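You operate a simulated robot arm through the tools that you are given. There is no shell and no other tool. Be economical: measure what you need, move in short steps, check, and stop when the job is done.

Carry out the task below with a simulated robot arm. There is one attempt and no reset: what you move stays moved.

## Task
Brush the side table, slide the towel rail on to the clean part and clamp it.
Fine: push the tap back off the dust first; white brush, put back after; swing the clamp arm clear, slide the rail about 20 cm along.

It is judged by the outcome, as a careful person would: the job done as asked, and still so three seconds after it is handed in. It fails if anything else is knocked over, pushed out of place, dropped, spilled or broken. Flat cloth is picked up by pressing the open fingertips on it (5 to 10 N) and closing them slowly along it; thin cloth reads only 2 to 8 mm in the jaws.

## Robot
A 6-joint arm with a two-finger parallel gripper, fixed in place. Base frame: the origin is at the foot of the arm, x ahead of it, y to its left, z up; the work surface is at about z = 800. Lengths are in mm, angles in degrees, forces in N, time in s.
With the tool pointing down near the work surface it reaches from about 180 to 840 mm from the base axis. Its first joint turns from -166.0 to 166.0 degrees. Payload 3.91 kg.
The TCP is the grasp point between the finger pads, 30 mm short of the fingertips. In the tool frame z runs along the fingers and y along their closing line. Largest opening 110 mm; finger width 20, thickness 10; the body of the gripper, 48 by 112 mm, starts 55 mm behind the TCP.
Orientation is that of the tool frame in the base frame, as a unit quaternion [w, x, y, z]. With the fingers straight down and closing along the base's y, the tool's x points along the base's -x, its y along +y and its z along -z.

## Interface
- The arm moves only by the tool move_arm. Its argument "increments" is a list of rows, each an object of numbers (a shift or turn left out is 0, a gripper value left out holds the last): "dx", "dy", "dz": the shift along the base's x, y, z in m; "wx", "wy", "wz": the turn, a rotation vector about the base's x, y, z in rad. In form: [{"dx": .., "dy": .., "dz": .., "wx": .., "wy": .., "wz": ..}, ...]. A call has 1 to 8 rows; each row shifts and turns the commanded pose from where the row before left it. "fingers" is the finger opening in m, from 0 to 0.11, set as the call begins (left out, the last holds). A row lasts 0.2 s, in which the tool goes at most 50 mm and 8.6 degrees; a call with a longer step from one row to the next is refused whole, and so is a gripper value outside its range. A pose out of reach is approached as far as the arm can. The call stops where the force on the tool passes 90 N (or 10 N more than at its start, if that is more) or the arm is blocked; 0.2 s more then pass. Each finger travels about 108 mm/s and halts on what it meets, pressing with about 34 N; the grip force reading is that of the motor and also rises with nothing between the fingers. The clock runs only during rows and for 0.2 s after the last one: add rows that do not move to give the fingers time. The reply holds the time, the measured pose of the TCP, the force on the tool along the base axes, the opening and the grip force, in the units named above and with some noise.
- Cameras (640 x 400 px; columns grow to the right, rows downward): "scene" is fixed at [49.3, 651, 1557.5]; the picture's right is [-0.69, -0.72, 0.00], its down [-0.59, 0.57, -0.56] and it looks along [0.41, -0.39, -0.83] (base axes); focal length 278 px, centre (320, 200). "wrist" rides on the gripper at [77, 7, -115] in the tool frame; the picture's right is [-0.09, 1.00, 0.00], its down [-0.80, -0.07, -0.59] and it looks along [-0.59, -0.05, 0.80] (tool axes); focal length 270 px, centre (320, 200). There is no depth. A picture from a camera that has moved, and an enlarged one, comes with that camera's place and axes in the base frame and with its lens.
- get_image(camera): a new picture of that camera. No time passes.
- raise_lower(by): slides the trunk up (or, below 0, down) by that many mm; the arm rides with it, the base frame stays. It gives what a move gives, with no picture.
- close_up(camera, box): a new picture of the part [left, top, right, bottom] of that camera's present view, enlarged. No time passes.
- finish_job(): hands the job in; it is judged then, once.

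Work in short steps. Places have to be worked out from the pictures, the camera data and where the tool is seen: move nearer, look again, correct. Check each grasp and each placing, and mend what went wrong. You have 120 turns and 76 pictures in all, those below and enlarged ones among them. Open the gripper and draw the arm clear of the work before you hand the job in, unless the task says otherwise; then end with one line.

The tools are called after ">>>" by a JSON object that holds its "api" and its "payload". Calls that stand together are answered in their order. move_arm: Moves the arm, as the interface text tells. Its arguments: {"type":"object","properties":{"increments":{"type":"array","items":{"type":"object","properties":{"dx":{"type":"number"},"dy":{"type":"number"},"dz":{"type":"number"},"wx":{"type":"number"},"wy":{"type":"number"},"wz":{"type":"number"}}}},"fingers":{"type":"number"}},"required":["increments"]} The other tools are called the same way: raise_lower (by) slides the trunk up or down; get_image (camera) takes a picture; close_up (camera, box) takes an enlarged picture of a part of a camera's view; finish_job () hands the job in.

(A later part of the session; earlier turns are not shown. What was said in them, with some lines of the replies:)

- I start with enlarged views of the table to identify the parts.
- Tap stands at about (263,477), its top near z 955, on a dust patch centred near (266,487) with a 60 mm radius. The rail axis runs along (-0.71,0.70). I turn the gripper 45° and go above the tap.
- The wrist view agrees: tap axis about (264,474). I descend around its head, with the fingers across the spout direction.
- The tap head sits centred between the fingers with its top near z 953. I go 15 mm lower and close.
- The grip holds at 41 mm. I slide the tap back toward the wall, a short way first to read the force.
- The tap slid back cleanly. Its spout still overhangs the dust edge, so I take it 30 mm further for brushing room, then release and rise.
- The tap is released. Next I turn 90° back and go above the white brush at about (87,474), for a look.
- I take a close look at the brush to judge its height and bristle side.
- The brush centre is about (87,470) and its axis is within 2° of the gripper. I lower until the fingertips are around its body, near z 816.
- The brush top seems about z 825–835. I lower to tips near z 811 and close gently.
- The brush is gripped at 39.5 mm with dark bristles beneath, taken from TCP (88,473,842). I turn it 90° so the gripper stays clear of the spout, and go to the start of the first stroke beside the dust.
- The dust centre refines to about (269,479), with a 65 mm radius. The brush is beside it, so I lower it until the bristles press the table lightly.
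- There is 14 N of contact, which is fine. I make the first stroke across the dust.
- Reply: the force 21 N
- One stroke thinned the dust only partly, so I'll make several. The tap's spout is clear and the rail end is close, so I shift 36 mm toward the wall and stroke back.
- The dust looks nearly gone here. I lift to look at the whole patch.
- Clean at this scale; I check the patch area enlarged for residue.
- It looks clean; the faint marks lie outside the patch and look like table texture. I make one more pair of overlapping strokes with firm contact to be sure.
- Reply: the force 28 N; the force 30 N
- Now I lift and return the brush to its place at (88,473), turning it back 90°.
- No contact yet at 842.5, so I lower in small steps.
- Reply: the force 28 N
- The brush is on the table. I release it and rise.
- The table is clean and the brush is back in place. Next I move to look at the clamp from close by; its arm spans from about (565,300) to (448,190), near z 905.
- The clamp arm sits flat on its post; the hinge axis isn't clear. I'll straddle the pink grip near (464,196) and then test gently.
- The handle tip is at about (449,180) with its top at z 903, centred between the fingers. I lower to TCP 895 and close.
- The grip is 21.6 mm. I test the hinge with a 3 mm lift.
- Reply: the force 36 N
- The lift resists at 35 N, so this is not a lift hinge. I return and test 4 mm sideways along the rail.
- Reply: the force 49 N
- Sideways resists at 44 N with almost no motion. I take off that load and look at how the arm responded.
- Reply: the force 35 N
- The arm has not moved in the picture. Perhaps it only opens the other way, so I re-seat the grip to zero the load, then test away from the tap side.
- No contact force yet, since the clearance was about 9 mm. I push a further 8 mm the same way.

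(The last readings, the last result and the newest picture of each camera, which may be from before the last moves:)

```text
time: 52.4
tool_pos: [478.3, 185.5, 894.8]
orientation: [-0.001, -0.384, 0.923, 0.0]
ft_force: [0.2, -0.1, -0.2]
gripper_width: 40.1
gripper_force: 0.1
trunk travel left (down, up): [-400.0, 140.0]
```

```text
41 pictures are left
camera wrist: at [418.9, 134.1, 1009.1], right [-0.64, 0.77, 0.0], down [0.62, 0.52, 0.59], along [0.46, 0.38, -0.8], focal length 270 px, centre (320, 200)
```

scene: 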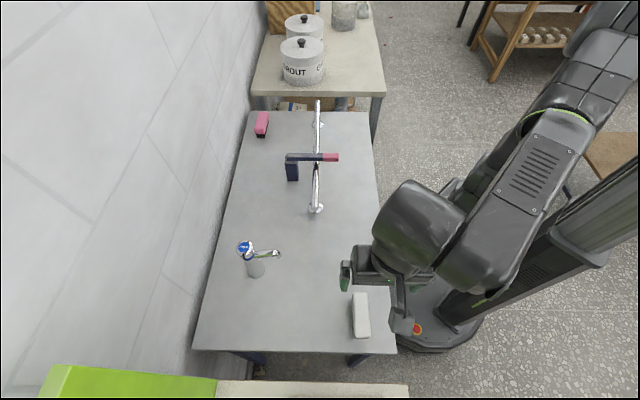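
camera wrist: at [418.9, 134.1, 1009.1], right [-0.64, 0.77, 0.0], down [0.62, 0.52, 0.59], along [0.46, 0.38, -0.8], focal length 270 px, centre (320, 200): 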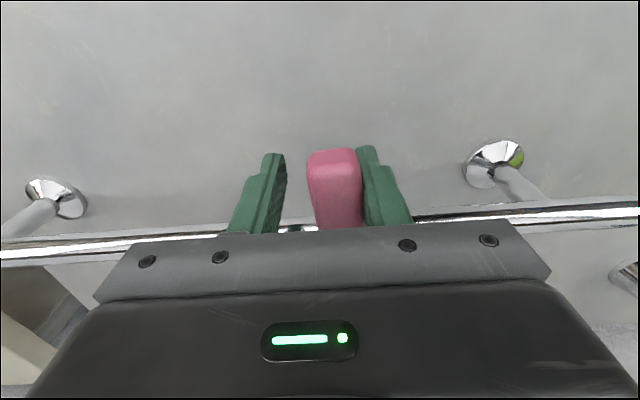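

That way it swings freely, about a vertical axis. I raise the fingertips above the rail (TCP 920) and push the arm along an arc about the post at roughly (563,295), turning the gripper with it.

>>> {"api": "move_arm", "payload": {"increments": [{"dz": 0.025}, {"dx": 0.0151, "dy": -0.0102, "wz": 0.131}, {"dx": 0.0162, "dy": -0.0081, "wz": 0.131}, {"dx": 0.0172, "dy": -0.006, "wz": 0.131}, {"dx": 0.0178, "dy": -0.0037, "wz": 0.131}, {}]}}

>>> {"api": "get_image", "payload": {"camera": "wrist"}}

>>> {"api": "close_up", "payload": {"camera": "scene", "box": [240, 100, 380, 220]}}

```text
time: 53.8
tool_pos: [542.5, 157.5, 920.0]
orientation: [0.0, -0.61, 0.793, -0.001]
ft_force: [-0.4, 0.1, 0.3]
gripper_width: 39.9
gripper_force: 0.1
trunk travel left (down, up): [-400.0, 140.0]
```

```text
40 pictures are left
camera wrist: at [517.7, 84.3, 1034.3], right [-0.94, 0.34, 0.0], down [0.27, 0.76, 0.59], along [0.2, 0.56, -0.8], focal length 270 px, centre (320, 200)
```

wrist: 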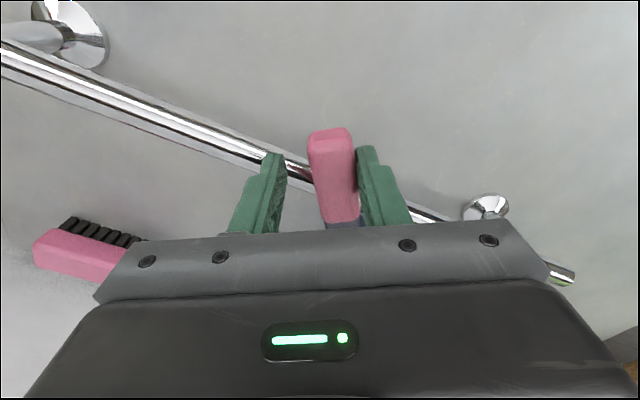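

```text
3.33 times, centred on (310, 160) of scene
camera zoom: at [49.3, 651.0, 1557.5], right [-0.69, -0.72, 0.0], down [-0.59, 0.57, -0.56], along [0.41, -0.39, -0.83], focal length 926 px, centre (353, 333)
```

zoom: 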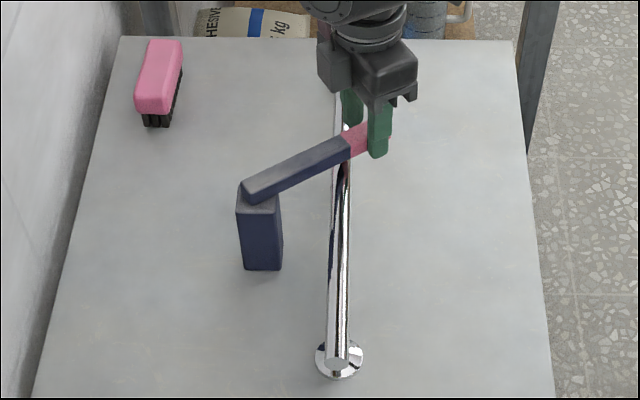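

The arm swings smoothly. I continue the arc to about 90°.

>>> {"api": "move_arm", "payload": {"increments": [{"dx": 0.0181, "dy": -0.0013, "wz": 0.131}, {"dx": 0.0182, "dy": 0.0011, "wz": 0.131}, {"dx": 0.0178, "dy": 0.0034, "wz": 0.131}, {"dx": 0.0173, "dy": 0.0057, "wz": 0.131}, {"dx": 0.0164, "dy": 0.0079, "wz": 0.131}, {"dx": 0.0151, "dy": 0.01, "wz": 0.131}, {"dx": 0.0138, "dy": 0.0119, "wz": 0.131}, {}]}}

>>> {"api": "get_image", "payload": {"camera": "wrist"}}

>>> {"api": "close_up", "payload": {"camera": "scene", "box": [240, 100, 380, 220]}}

```text
time: 55.6
tool_pos: [659.9, 195.8, 920.0]
orientation: [0.0, 0.898, -0.44, 0.0]
ft_force: [-0.5, 0.2, -0.5]
gripper_width: 39.7
gripper_force: 0.0
trunk travel left (down, up): [-400.0, 140.0]
```

```text
38 pictures are left
camera wrist: at [701.9, 130.2, 1034.5], right [-0.84, -0.54, 0.0], down [-0.43, 0.68, 0.59], along [-0.32, 0.5, -0.8], focal length 270 px, centre (320, 200)
```

wrist: 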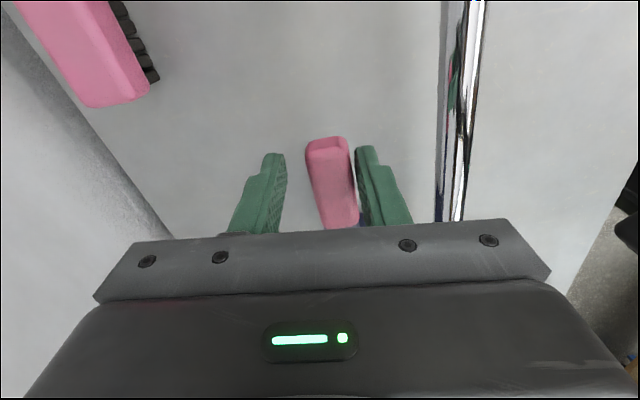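

```text
3.33 times, centred on (310, 160) of scene
camera zoom: at [49.3, 651.0, 1557.5], right [-0.69, -0.72, 0.0], down [-0.59, 0.57, -0.56], along [0.41, -0.39, -0.83], focal length 926 px, centre (353, 333)
```

zoom: 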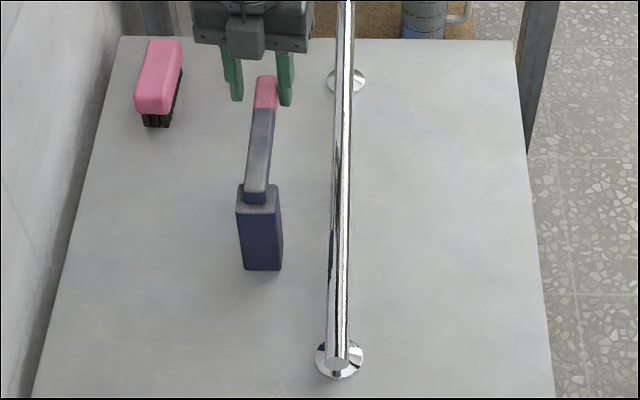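

The arm is swung well clear, roughly parallel to the rail. I lift off it and move above the rail at about (445,290), fingers set to close across it.

>>> {"api": "move_arm", "payload": {"increments": [{"dz": 0.03}, {"dz": 0.04}, {"dz": 0.04}], "fingers": 0.06}}

>>> {"api": "move_arm", "payload": {"increments": [{"dx": -0.0358, "dy": 0.0157, "wz": 0.022}, {"dx": -0.0358, "dy": 0.0157, "wz": 0.022}, {"dx": -0.0358, "dy": 0.0157, "wz": 0.022}, {"dx": -0.0358, "dy": 0.0157, "wz": 0.022}, {"dx": -0.0358, "dy": 0.0157, "wz": 0.022}, {"dx": -0.0358, "dy": 0.0157, "wz": 0.022}, {}]}}

>>> {"api": "get_image", "payload": {"camera": "wrist"}}

>>> {"api": "get_image", "payload": {"camera": "scene"}}

```text
time: 56.4
tool_pos: [658.1, 193.3, 1030.9]
orientation: [0.001, 0.898, -0.441, 0.0]
ft_force: [-0.6, -0.4, -0.6]
gripper_width: 60.1
gripper_force: 0.0
trunk travel left (down, up): [-400.0, 140.0]
```

```text
time: 58.0
tool_pos: [444.7, 287.8, 1028.9]
orientation: [0.0, 0.924, -0.381, 0.0]
ft_force: [0.0, 0.2, 0.4]
gripper_width: 60.0
gripper_force: 0.1
trunk travel left (down, up): [-400.0, 140.0]
```

```text
36 pictures are left
camera wrist: at [494.7, 229.8, 1143.8], right [-0.76, -0.65, 0.0], down [-0.52, 0.61, 0.59], along [-0.38, 0.45, -0.8], focal length 270 px, centre (320, 200)
```

wrist: 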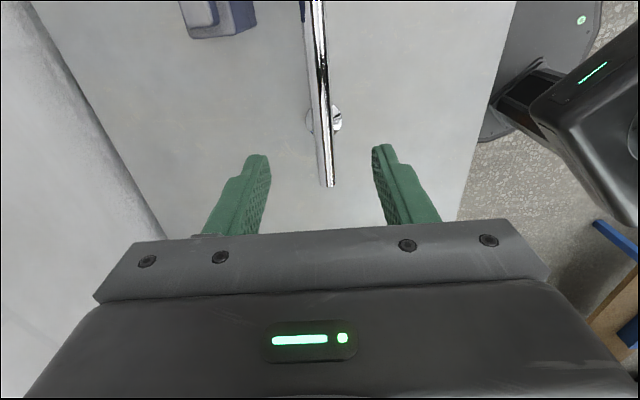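

```text
35 pictures are left
```

scene: 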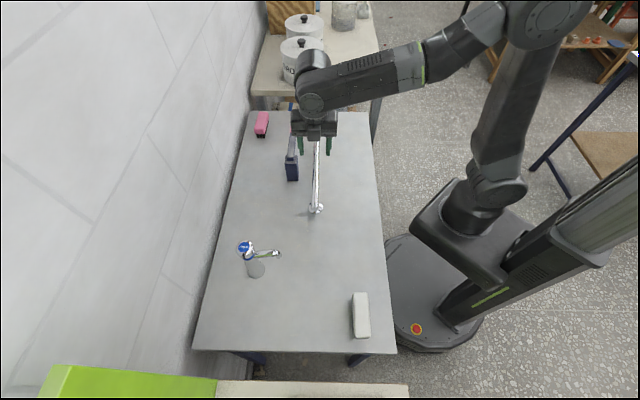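

The gripper is centred over the rail within 2 mm, the tap and brush stand as left, and the clamp arm stays open. I lower onto the rail and close.

>>> {"api": "move_arm", "payload": {"increments": [{"dz": -0.045}, {"dz": -0.045}, {"dz": -0.045}, {"dz": -0.026}, {}]}}

>>> {"api": "move_arm", "payload": {"increments": [{}, {}, {}, {}], "fingers": 0.01}}

>>> {"api": "get_image", "payload": {"camera": "wrist"}}

>>> {"api": "close_up", "payload": {"camera": "scene", "box": [240, 100, 380, 220]}}

```text
time: 59.2
tool_pos: [447.5, 289.7, 869.1]
orientation: [0.001, 0.925, -0.381, 0.0]
ft_force: [-0.4, 0.0, -0.8]
gripper_width: 59.9
gripper_force: 0.1
trunk travel left (down, up): [-400.0, 140.0]
```

```text
time: 60.2
tool_pos: [446.3, 288.6, 868.6]
orientation: [-0.001, 0.925, -0.381, 0.0]
ft_force: [-0.5, -0.2, -0.3]
gripper_width: 21.6
gripper_force: 33.5
trunk travel left (down, up): [-400.0, 140.0]
```

```text
34 pictures are left
camera wrist: at [496.8, 229.3, 983.1], right [-0.76, -0.65, 0.0], down [-0.52, 0.61, 0.59], along [-0.38, 0.45, -0.8], focal length 270 px, centre (320, 200)
```

wrist: 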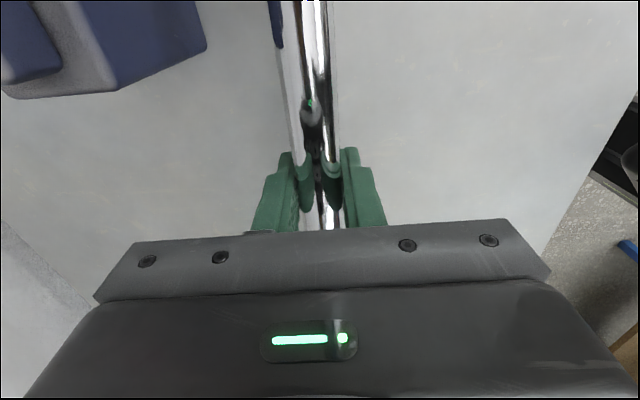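

```text
3.33 times, centred on (310, 160) of scene
camera zoom: at [49.3, 651.0, 1557.5], right [-0.69, -0.72, 0.0], down [-0.59, 0.57, -0.56], along [0.41, -0.39, -0.83], focal length 926 px, centre (353, 333)
```

zoom: 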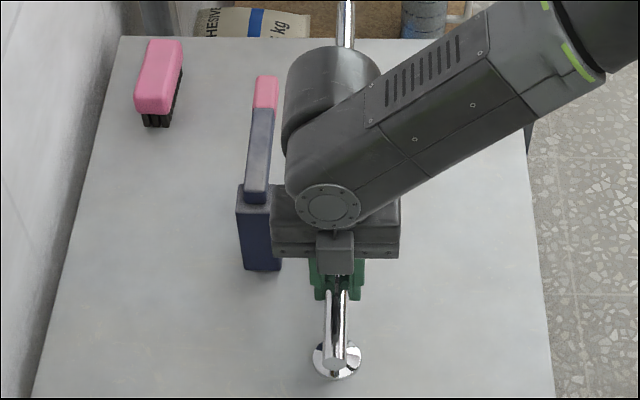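

The rail is gripped at 21.6 mm, its diameter. I slide it a short way along its axis and read the force.

>>> {"api": "move_arm", "payload": {"increments": [{"dx": -0.007, "dy": 0.007}, {"dx": -0.0071, "dy": 0.0071}, {}]}}

```text
time: 61.0
tool_pos: [429.9, 303.6, 869.7]
orientation: [0.0, 0.925, -0.381, -0.001]
ft_force: [-1.8, -0.4, -0.8]
gripper_width: 21.5
gripper_force: 34.1
trunk travel left (down, up): [-400.0, 140.0]
```

Low force. I continue to about 200 mm in total.

>>> {"api": "move_arm", "payload": {"increments": [{"dx": -0.018, "dy": 0.018}, {"dx": -0.018, "dy": 0.018}, {"dx": -0.018, "dy": 0.018}, {"dx": -0.018, "dy": 0.018}, {"dx": -0.018, "dy": 0.018}, {"dx": -0.018, "dy": 0.018}, {"dx": -0.018, "dy": 0.018}, {}]}}

>>> {"api": "get_image", "payload": {"camera": "scene"}}

>>> {"api": "get_image", "payload": {"camera": "wrist"}}

```text
time: 62.8
tool_pos: [304.9, 430.9, 869.8]
orientation: [0.0, 0.925, -0.381, 0.0]
ft_force: [0.9, 0.9, 9.6]
gripper_width: 21.5
gripper_force: 34.8
trunk travel left (down, up): [-400.0, 140.0]
```

```text
32 pictures are left
```

scene: 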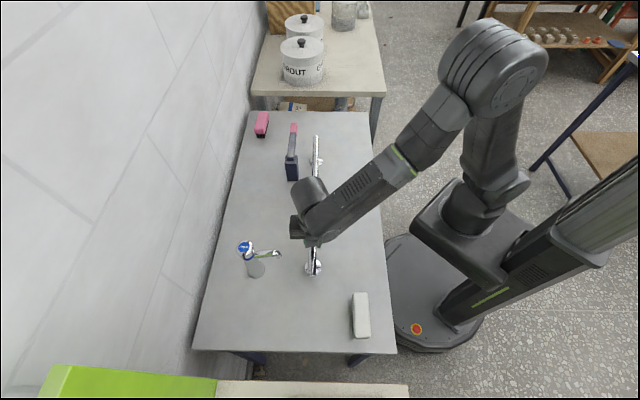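

```text
31 pictures are left
camera wrist: at [354.9, 371.4, 983.0], right [-0.76, -0.65, 0.0], down [-0.52, 0.61, 0.6], along [-0.38, 0.46, -0.8], focal length 270 px, centre (320, 200)
```

wrist: 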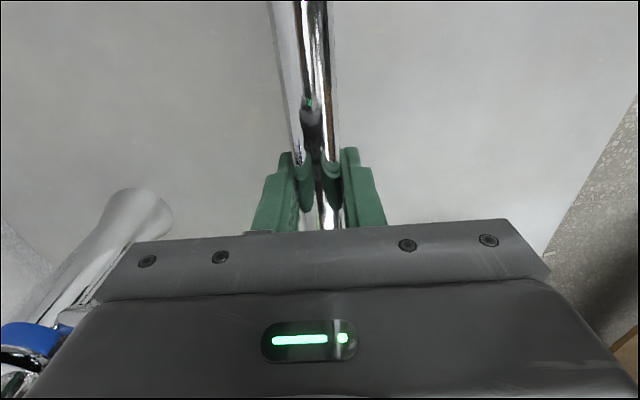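

The rail has slid 200.6 mm without trouble. I release and rise straight up.

>>> {"api": "move_arm", "payload": {"increments": [{}, {}, {}], "fingers": 0.06}}

>>> {"api": "move_arm", "payload": {"increments": [{"dz": 0.03}, {"dz": 0.04}, {"dz": 0.04}, {"dz": 0.04}, {"dz": 0.04}, {}]}}

>>> {"api": "close_up", "payload": {"camera": "scene", "box": [220, 100, 400, 300]}}

```text
time: 63.6
tool_pos: [305.2, 430.1, 867.6]
orientation: [0.001, 0.924, -0.382, 0.0]
ft_force: [0.6, -0.4, -0.4]
gripper_width: 60.0
gripper_force: 0.1
trunk travel left (down, up): [-400.0, 140.0]
```

```text
time: 65.0
tool_pos: [304.3, 428.8, 1060.5]
orientation: [0.0, 0.925, -0.38, 0.0]
ft_force: [-0.6, 0.2, 0.4]
gripper_width: 60.1
gripper_force: 0.0
trunk travel left (down, up): [-400.0, 140.0]
```

```text
2.00 times, centred on (310, 200) of scene
camera zoom: at [49.3, 651.0, 1557.5], right [-0.69, -0.72, 0.0], down [-0.59, 0.57, -0.56], along [0.41, -0.39, -0.83], focal length 555 px, centre (340, 200)
```

zoom: 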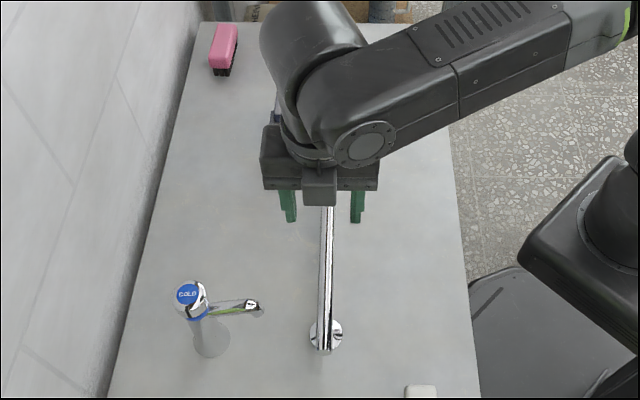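

The rail rests with both feet on the table. I return above the clamp handle to swing it back over the rail.

>>> {"api": "move_arm", "payload": {"increments": [{"dx": 0.0395, "dy": -0.026, "wz": -0.0147}, {"dx": 0.0395, "dy": -0.026, "wz": -0.0147}, {"dx": 0.0395, "dy": -0.026, "wz": -0.0147}, {"dx": 0.0395, "dy": -0.026, "wz": -0.0147}, {"dx": 0.0395, "dy": -0.026, "wz": -0.0147}, {"dx": 0.0395, "dy": -0.026, "wz": -0.0147}, {"dx": 0.0395, "dy": -0.026, "wz": -0.0147}, {"dx": 0.0395, "dy": -0.026, "wz": -0.0147}]}}

>>> {"api": "move_arm", "payload": {"increments": [{"dx": 0.0395, "dy": -0.0255, "wz": -0.0147}, {"dz": -0.03}, {}]}}

>>> {"api": "get_image", "payload": {"camera": "wrist"}}

>>> {"api": "close_up", "payload": {"camera": "scene", "box": [220, 100, 400, 300]}}

```text
time: 66.8
tool_pos: [623.2, 221.5, 1059.7]
orientation: [-0.001, 0.901, -0.435, -0.001]
ft_force: [-0.8, 0.4, -0.3]
gripper_width: 60.0
gripper_force: 0.0
trunk travel left (down, up): [-400.0, 140.0]
```

```text
time: 67.6
tool_pos: [660.1, 198.4, 1029.4]
orientation: [0.0, 0.898, -0.441, 0.0]
ft_force: [0.3, -0.3, -0.2]
gripper_width: 60.3
gripper_force: 0.1
trunk travel left (down, up): [-400.0, 140.0]
```

```text
29 pictures are left
camera wrist: at [701.8, 133.0, 1144.3], right [-0.84, -0.54, 0.0], down [-0.43, 0.68, 0.59], along [-0.32, 0.5, -0.8], focal length 270 px, centre (320, 200)
```

wrist: 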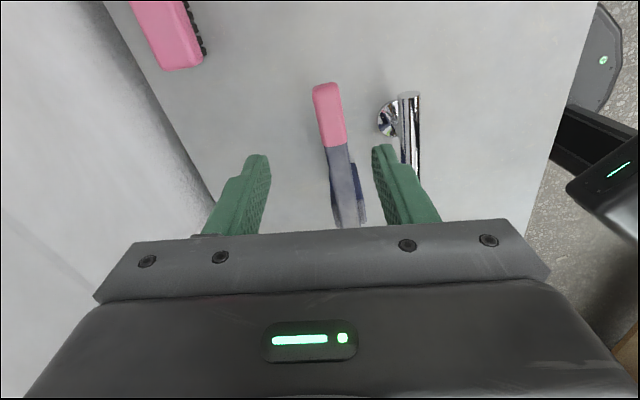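

```text
2.00 times, centred on (310, 200) of scene
camera zoom: at [49.3, 651.0, 1557.5], right [-0.69, -0.72, 0.0], down [-0.59, 0.57, -0.56], along [0.41, -0.39, -0.83], focal length 555 px, centre (340, 200)
```

zoom: 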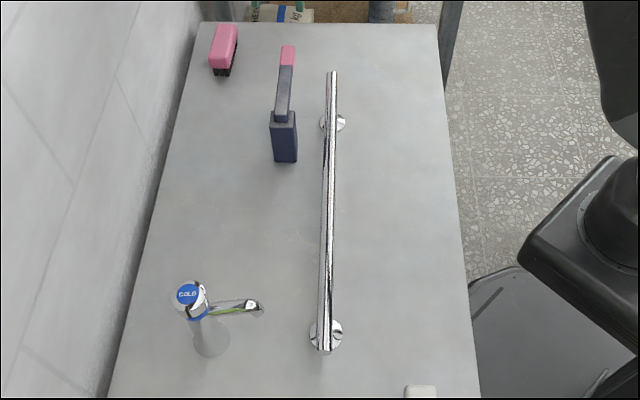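

The rail sits straight with the clamp post beside its span. The handle is between the fingers, so I descend to TCP 920.

>>> {"api": "move_arm", "payload": {"increments": [{"dz": -0.045, "dx": -0.003, "dy": -0.001}, {"dz": -0.045}, {"dz": -0.0195}, {}]}}

>>> {"api": "get_image", "payload": {"camera": "wrist"}}

```text
time: 68.6
tool_pos: [656.9, 194.3, 917.8]
orientation: [-0.001, 0.898, -0.44, 0.0]
ft_force: [0.0, -0.2, -0.1]
gripper_width: 59.8
gripper_force: 0.1
trunk travel left (down, up): [-400.0, 140.0]
```

```text
27 pictures are left
camera wrist: at [698.5, 130.7, 1033.1], right [-0.84, -0.54, 0.0], down [-0.43, 0.68, 0.59], along [-0.32, 0.5, -0.8], focal length 270 px, centre (320, 200)
```

wrist: 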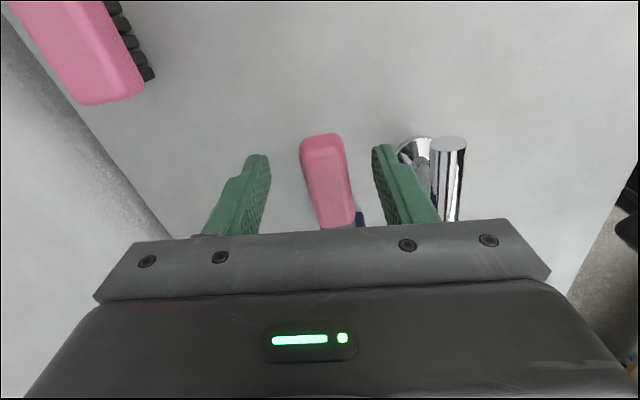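

I narrow the fingers to 40 mm and push the arm back along the reversed arc.

>>> {"api": "move_arm", "payload": {"increments": [{}, {"dx": -0.0138, "dy": -0.0119, "wz": -0.131}, {"dx": -0.0151, "dy": -0.01, "wz": -0.131}, {"dx": -0.0164, "dy": -0.0079, "wz": -0.131}, {"dx": -0.0173, "dy": -0.0057, "wz": -0.131}, {"dx": -0.0178, "dy": -0.0034, "wz": -0.131}, {}], "fingers": 0.04}}

>>> {"api": "get_image", "payload": {"camera": "wrist"}}

>>> {"api": "close_up", "payload": {"camera": "scene", "box": [240, 100, 380, 220]}}

```text
time: 70.2
tool_pos: [576.4, 154.6, 918.8]
orientation: [0.0, 0.707, -0.707, 0.0]
ft_force: [0.5, 0.1, -0.1]
gripper_width: 40.2
gripper_force: 0.1
trunk travel left (down, up): [-400.0, 140.0]
```

```text
26 pictures are left
camera wrist: at [570.3, 78.6, 1032.9], right [-1.0, 0.09, 0.0], down [0.07, 0.8, 0.59], along [0.05, 0.59, -0.8], focal length 270 px, centre (320, 200)
```

wrist: 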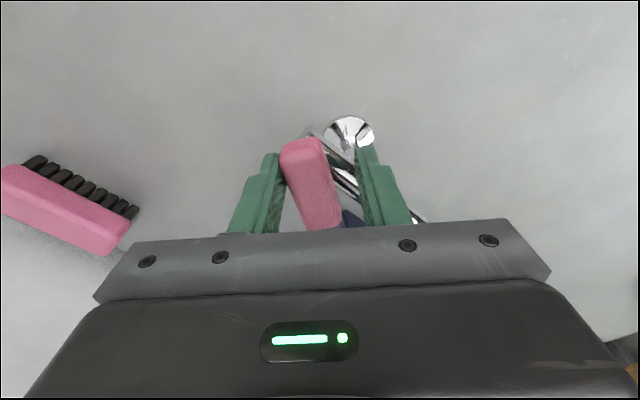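

```text
3.33 times, centred on (310, 160) of scene
camera zoom: at [49.3, 651.0, 1557.5], right [-0.69, -0.72, 0.0], down [-0.59, 0.57, -0.56], along [0.41, -0.39, -0.83], focal length 926 px, centre (353, 333)
```

zoom: 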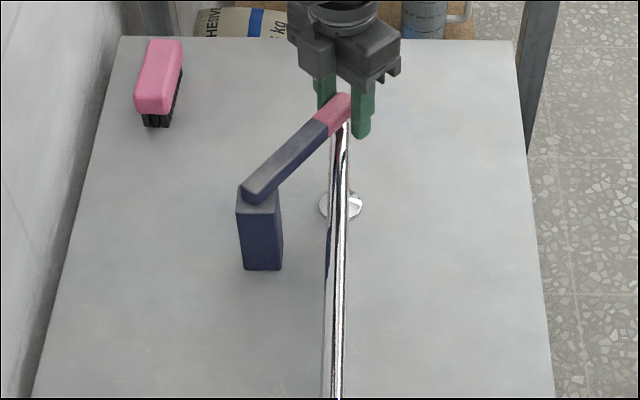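

The arm is following over the rail. I continue the reversed arc.

>>> {"api": "move_arm", "payload": {"increments": [{"dx": -0.0182, "dy": -0.0011, "wz": -0.131}, {"dx": -0.0181, "dy": 0.0013, "wz": -0.131}, {"dx": -0.0178, "dy": 0.0037, "wz": -0.131}, {"dx": -0.0172, "dy": 0.006, "wz": -0.131}, {"dx": -0.0162, "dy": 0.0081, "wz": -0.131}, {"dx": -0.0151, "dy": 0.0102, "wz": -0.131}, {}]}}

>>> {"api": "get_image", "payload": {"camera": "wrist"}}

```text
time: 71.8
tool_pos: [475.7, 183.4, 918.9]
orientation: [0.0, -0.384, 0.923, 0.0]
ft_force: [-0.4, -0.4, 0.5]
gripper_width: 40.3
gripper_force: 0.0
trunk travel left (down, up): [-400.0, 140.0]
```

```text
24 pictures are left
camera wrist: at [416.2, 135.1, 1033.8], right [-0.64, 0.77, 0.0], down [0.62, 0.52, 0.59], along [0.46, 0.38, -0.8], focal length 270 px, centre (320, 200)
```

wrist: 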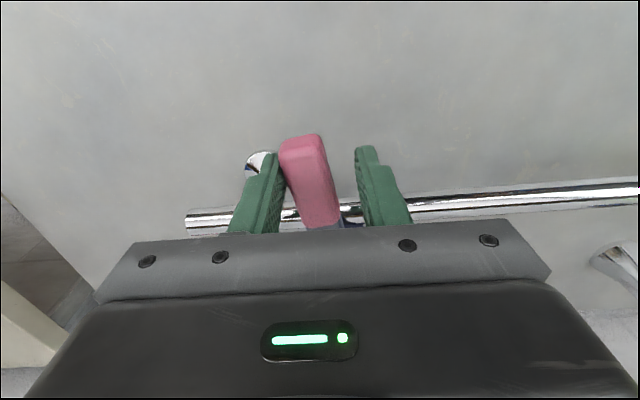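

The handle lies against the trailing finger. I push the last part straight along the rail in small steps, watching the force.

>>> {"api": "move_arm", "payload": {"increments": [{"dx": -0.004, "dy": 0.004}, {"dx": -0.004, "dy": 0.004}, {"dx": -0.004, "dy": 0.004}, {"dx": -0.004, "dy": 0.004}, {}]}}

>>> {"api": "move_arm", "payload": {"increments": [{"dx": -0.001, "dy": 0.001}, {"dx": -0.001, "dy": 0.001}, {}]}}

```text
time: 73.0
tool_pos: [458.5, 201.5, 920.0]
orientation: [0.001, -0.384, 0.923, 0.0]
ft_force: [0.4, -0.6, -1.0]
gripper_width: 40.0
gripper_force: 0.0
trunk travel left (down, up): [-400.0, 140.0]
```

```text
time: 73.8
tool_pos: [457.0, 202.2, 919.3]
orientation: [0.0, -0.384, 0.924, 0.0]
ft_force: [2.7, -0.8, 0.6]
gripper_width: 41.1
gripper_force: 1.4
trunk travel left (down, up): [-400.0, 140.0]
```

The first resistance appears right where the arm was originally. I push 2 mm more to seat it and look.

>>> {"api": "move_arm", "payload": {"increments": [{"dx": -0.0015, "dy": 0.0015}, {}]}}

>>> {"api": "close_up", "payload": {"camera": "scene", "box": [230, 90, 390, 220]}}

```text
time: 74.4
tool_pos: [456.7, 203.5, 920.1]
orientation: [0.0, -0.382, 0.924, 0.001]
ft_force: [5.5, -3.0, 1.8]
gripper_width: 43.3
gripper_force: 3.3
trunk travel left (down, up): [-400.0, 140.0]
```

```text
3.08 times, centred on (310, 155) of scene
camera zoom: at [49.3, 651.0, 1557.5], right [-0.69, -0.72, 0.0], down [-0.59, 0.57, -0.56], along [0.41, -0.39, -0.83], focal length 854 px, centre (351, 338)
```

zoom: 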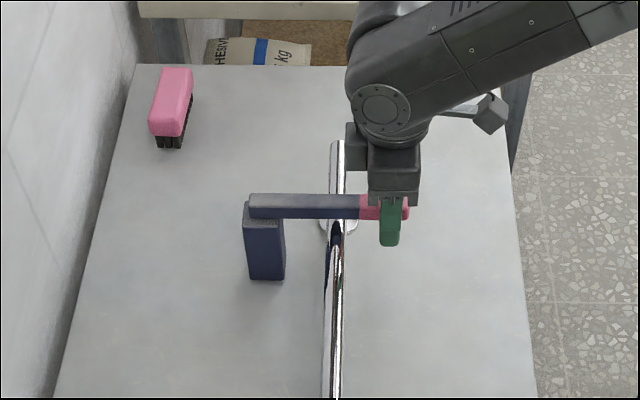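

The clamp arm is back exactly in its original closed position, across the rail. I centre the fingers off it, rise and draw clear.

>>> {"api": "move_arm", "payload": {"increments": [{"dx": 0.0065, "dy": -0.0065}, {}, {"dz": 0.04}, {"dz": 0.045}, {"dz": 0.045}, {"dz": 0.045}, {"dx": -0.03, "dy": -0.03, "dz": 0.02}, {}]}}

>>> {"api": "move_arm", "payload": {"increments": [{"dx": -0.03, "dy": -0.03, "dz": 0.02}, {"dx": -0.03, "dy": -0.025, "dz": 0.02}, {"dx": -0.03, "dy": -0.02, "dz": 0.02}, {}, {}], "fingers": 0.11}}

>>> {"api": "get_image", "payload": {"camera": "scene"}}

>>> {"api": "close_up", "payload": {"camera": "scene", "box": [220, 100, 400, 300]}}

>>> {"api": "get_image", "payload": {"camera": "wrist"}}

```text
time: 76.2
tool_pos: [431.1, 164.8, 1116.0]
orientation: [-0.001, -0.384, 0.923, 0.0]
ft_force: [-0.4, -0.8, 0.3]
gripper_width: 40.0
gripper_force: 0.1
trunk travel left (down, up): [-400.0, 140.0]
```

```text
time: 77.4
tool_pos: [342.5, 93.6, 1175.9]
orientation: [0.001, -0.383, 0.924, 0.0]
ft_force: [-0.3, 0.3, -0.1]
gripper_width: 110.0
gripper_force: 0.2
trunk travel left (down, up): [-400.0, 140.0]
```

```text
22 pictures are left
```

scene: 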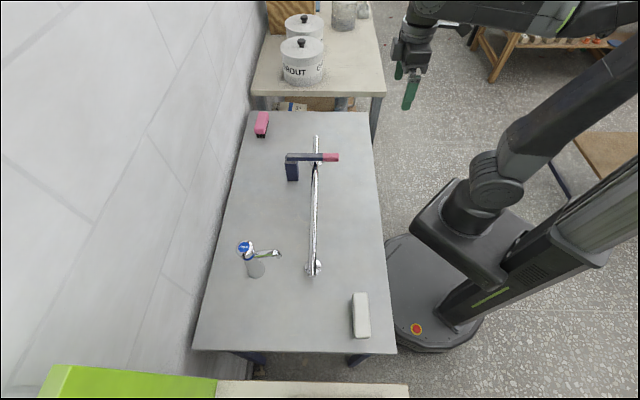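

```text
2.00 times, centred on (310, 200) of scene
camera zoom: at [49.3, 651.0, 1557.5], right [-0.69, -0.72, 0.0], down [-0.59, 0.57, -0.56], along [0.41, -0.39, -0.83], focal length 555 px, centre (340, 200)
```

zoom: 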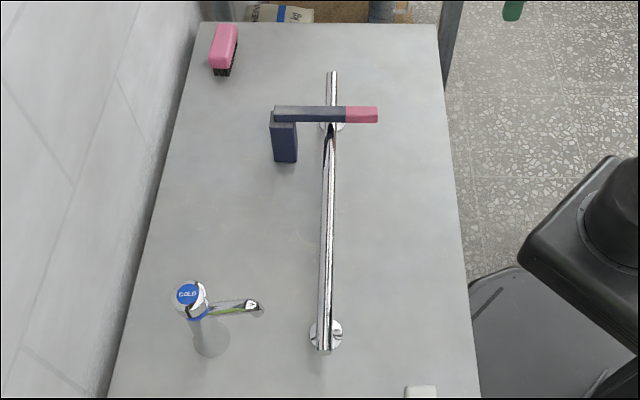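

```text
20 pictures are left
camera wrist: at [283.1, 44.3, 1290.4], right [-0.64, 0.77, 0.0], down [0.62, 0.52, 0.59], along [0.46, 0.38, -0.8], focal length 270 px, centre (320, 200)
```

wrist: 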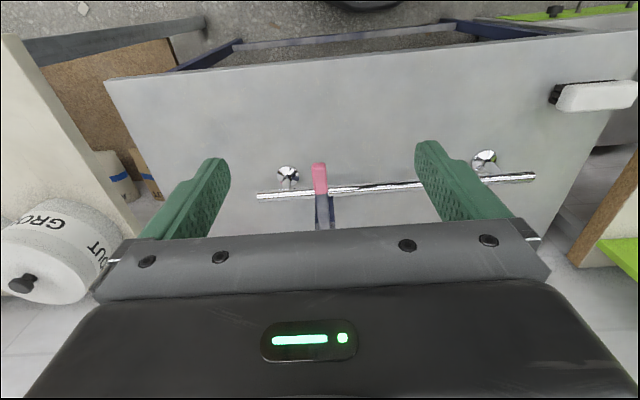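

Everything is as asked: the patch is clean, the tap is back, the white brush is upright in its place, the rail is 20 cm along, and the clamp is closed over it. The arm is clear, so I hand in.

>>> {"api": "finish_job", "payload": {}}

```text
The job is handed in.
```

The job is done and handed in: I moved the tap back about 16 cm off the dust and brushed the patch clean. The white brush is back in its place, the rail is slid 20 cm along, and the clamp arm is closed over it again.
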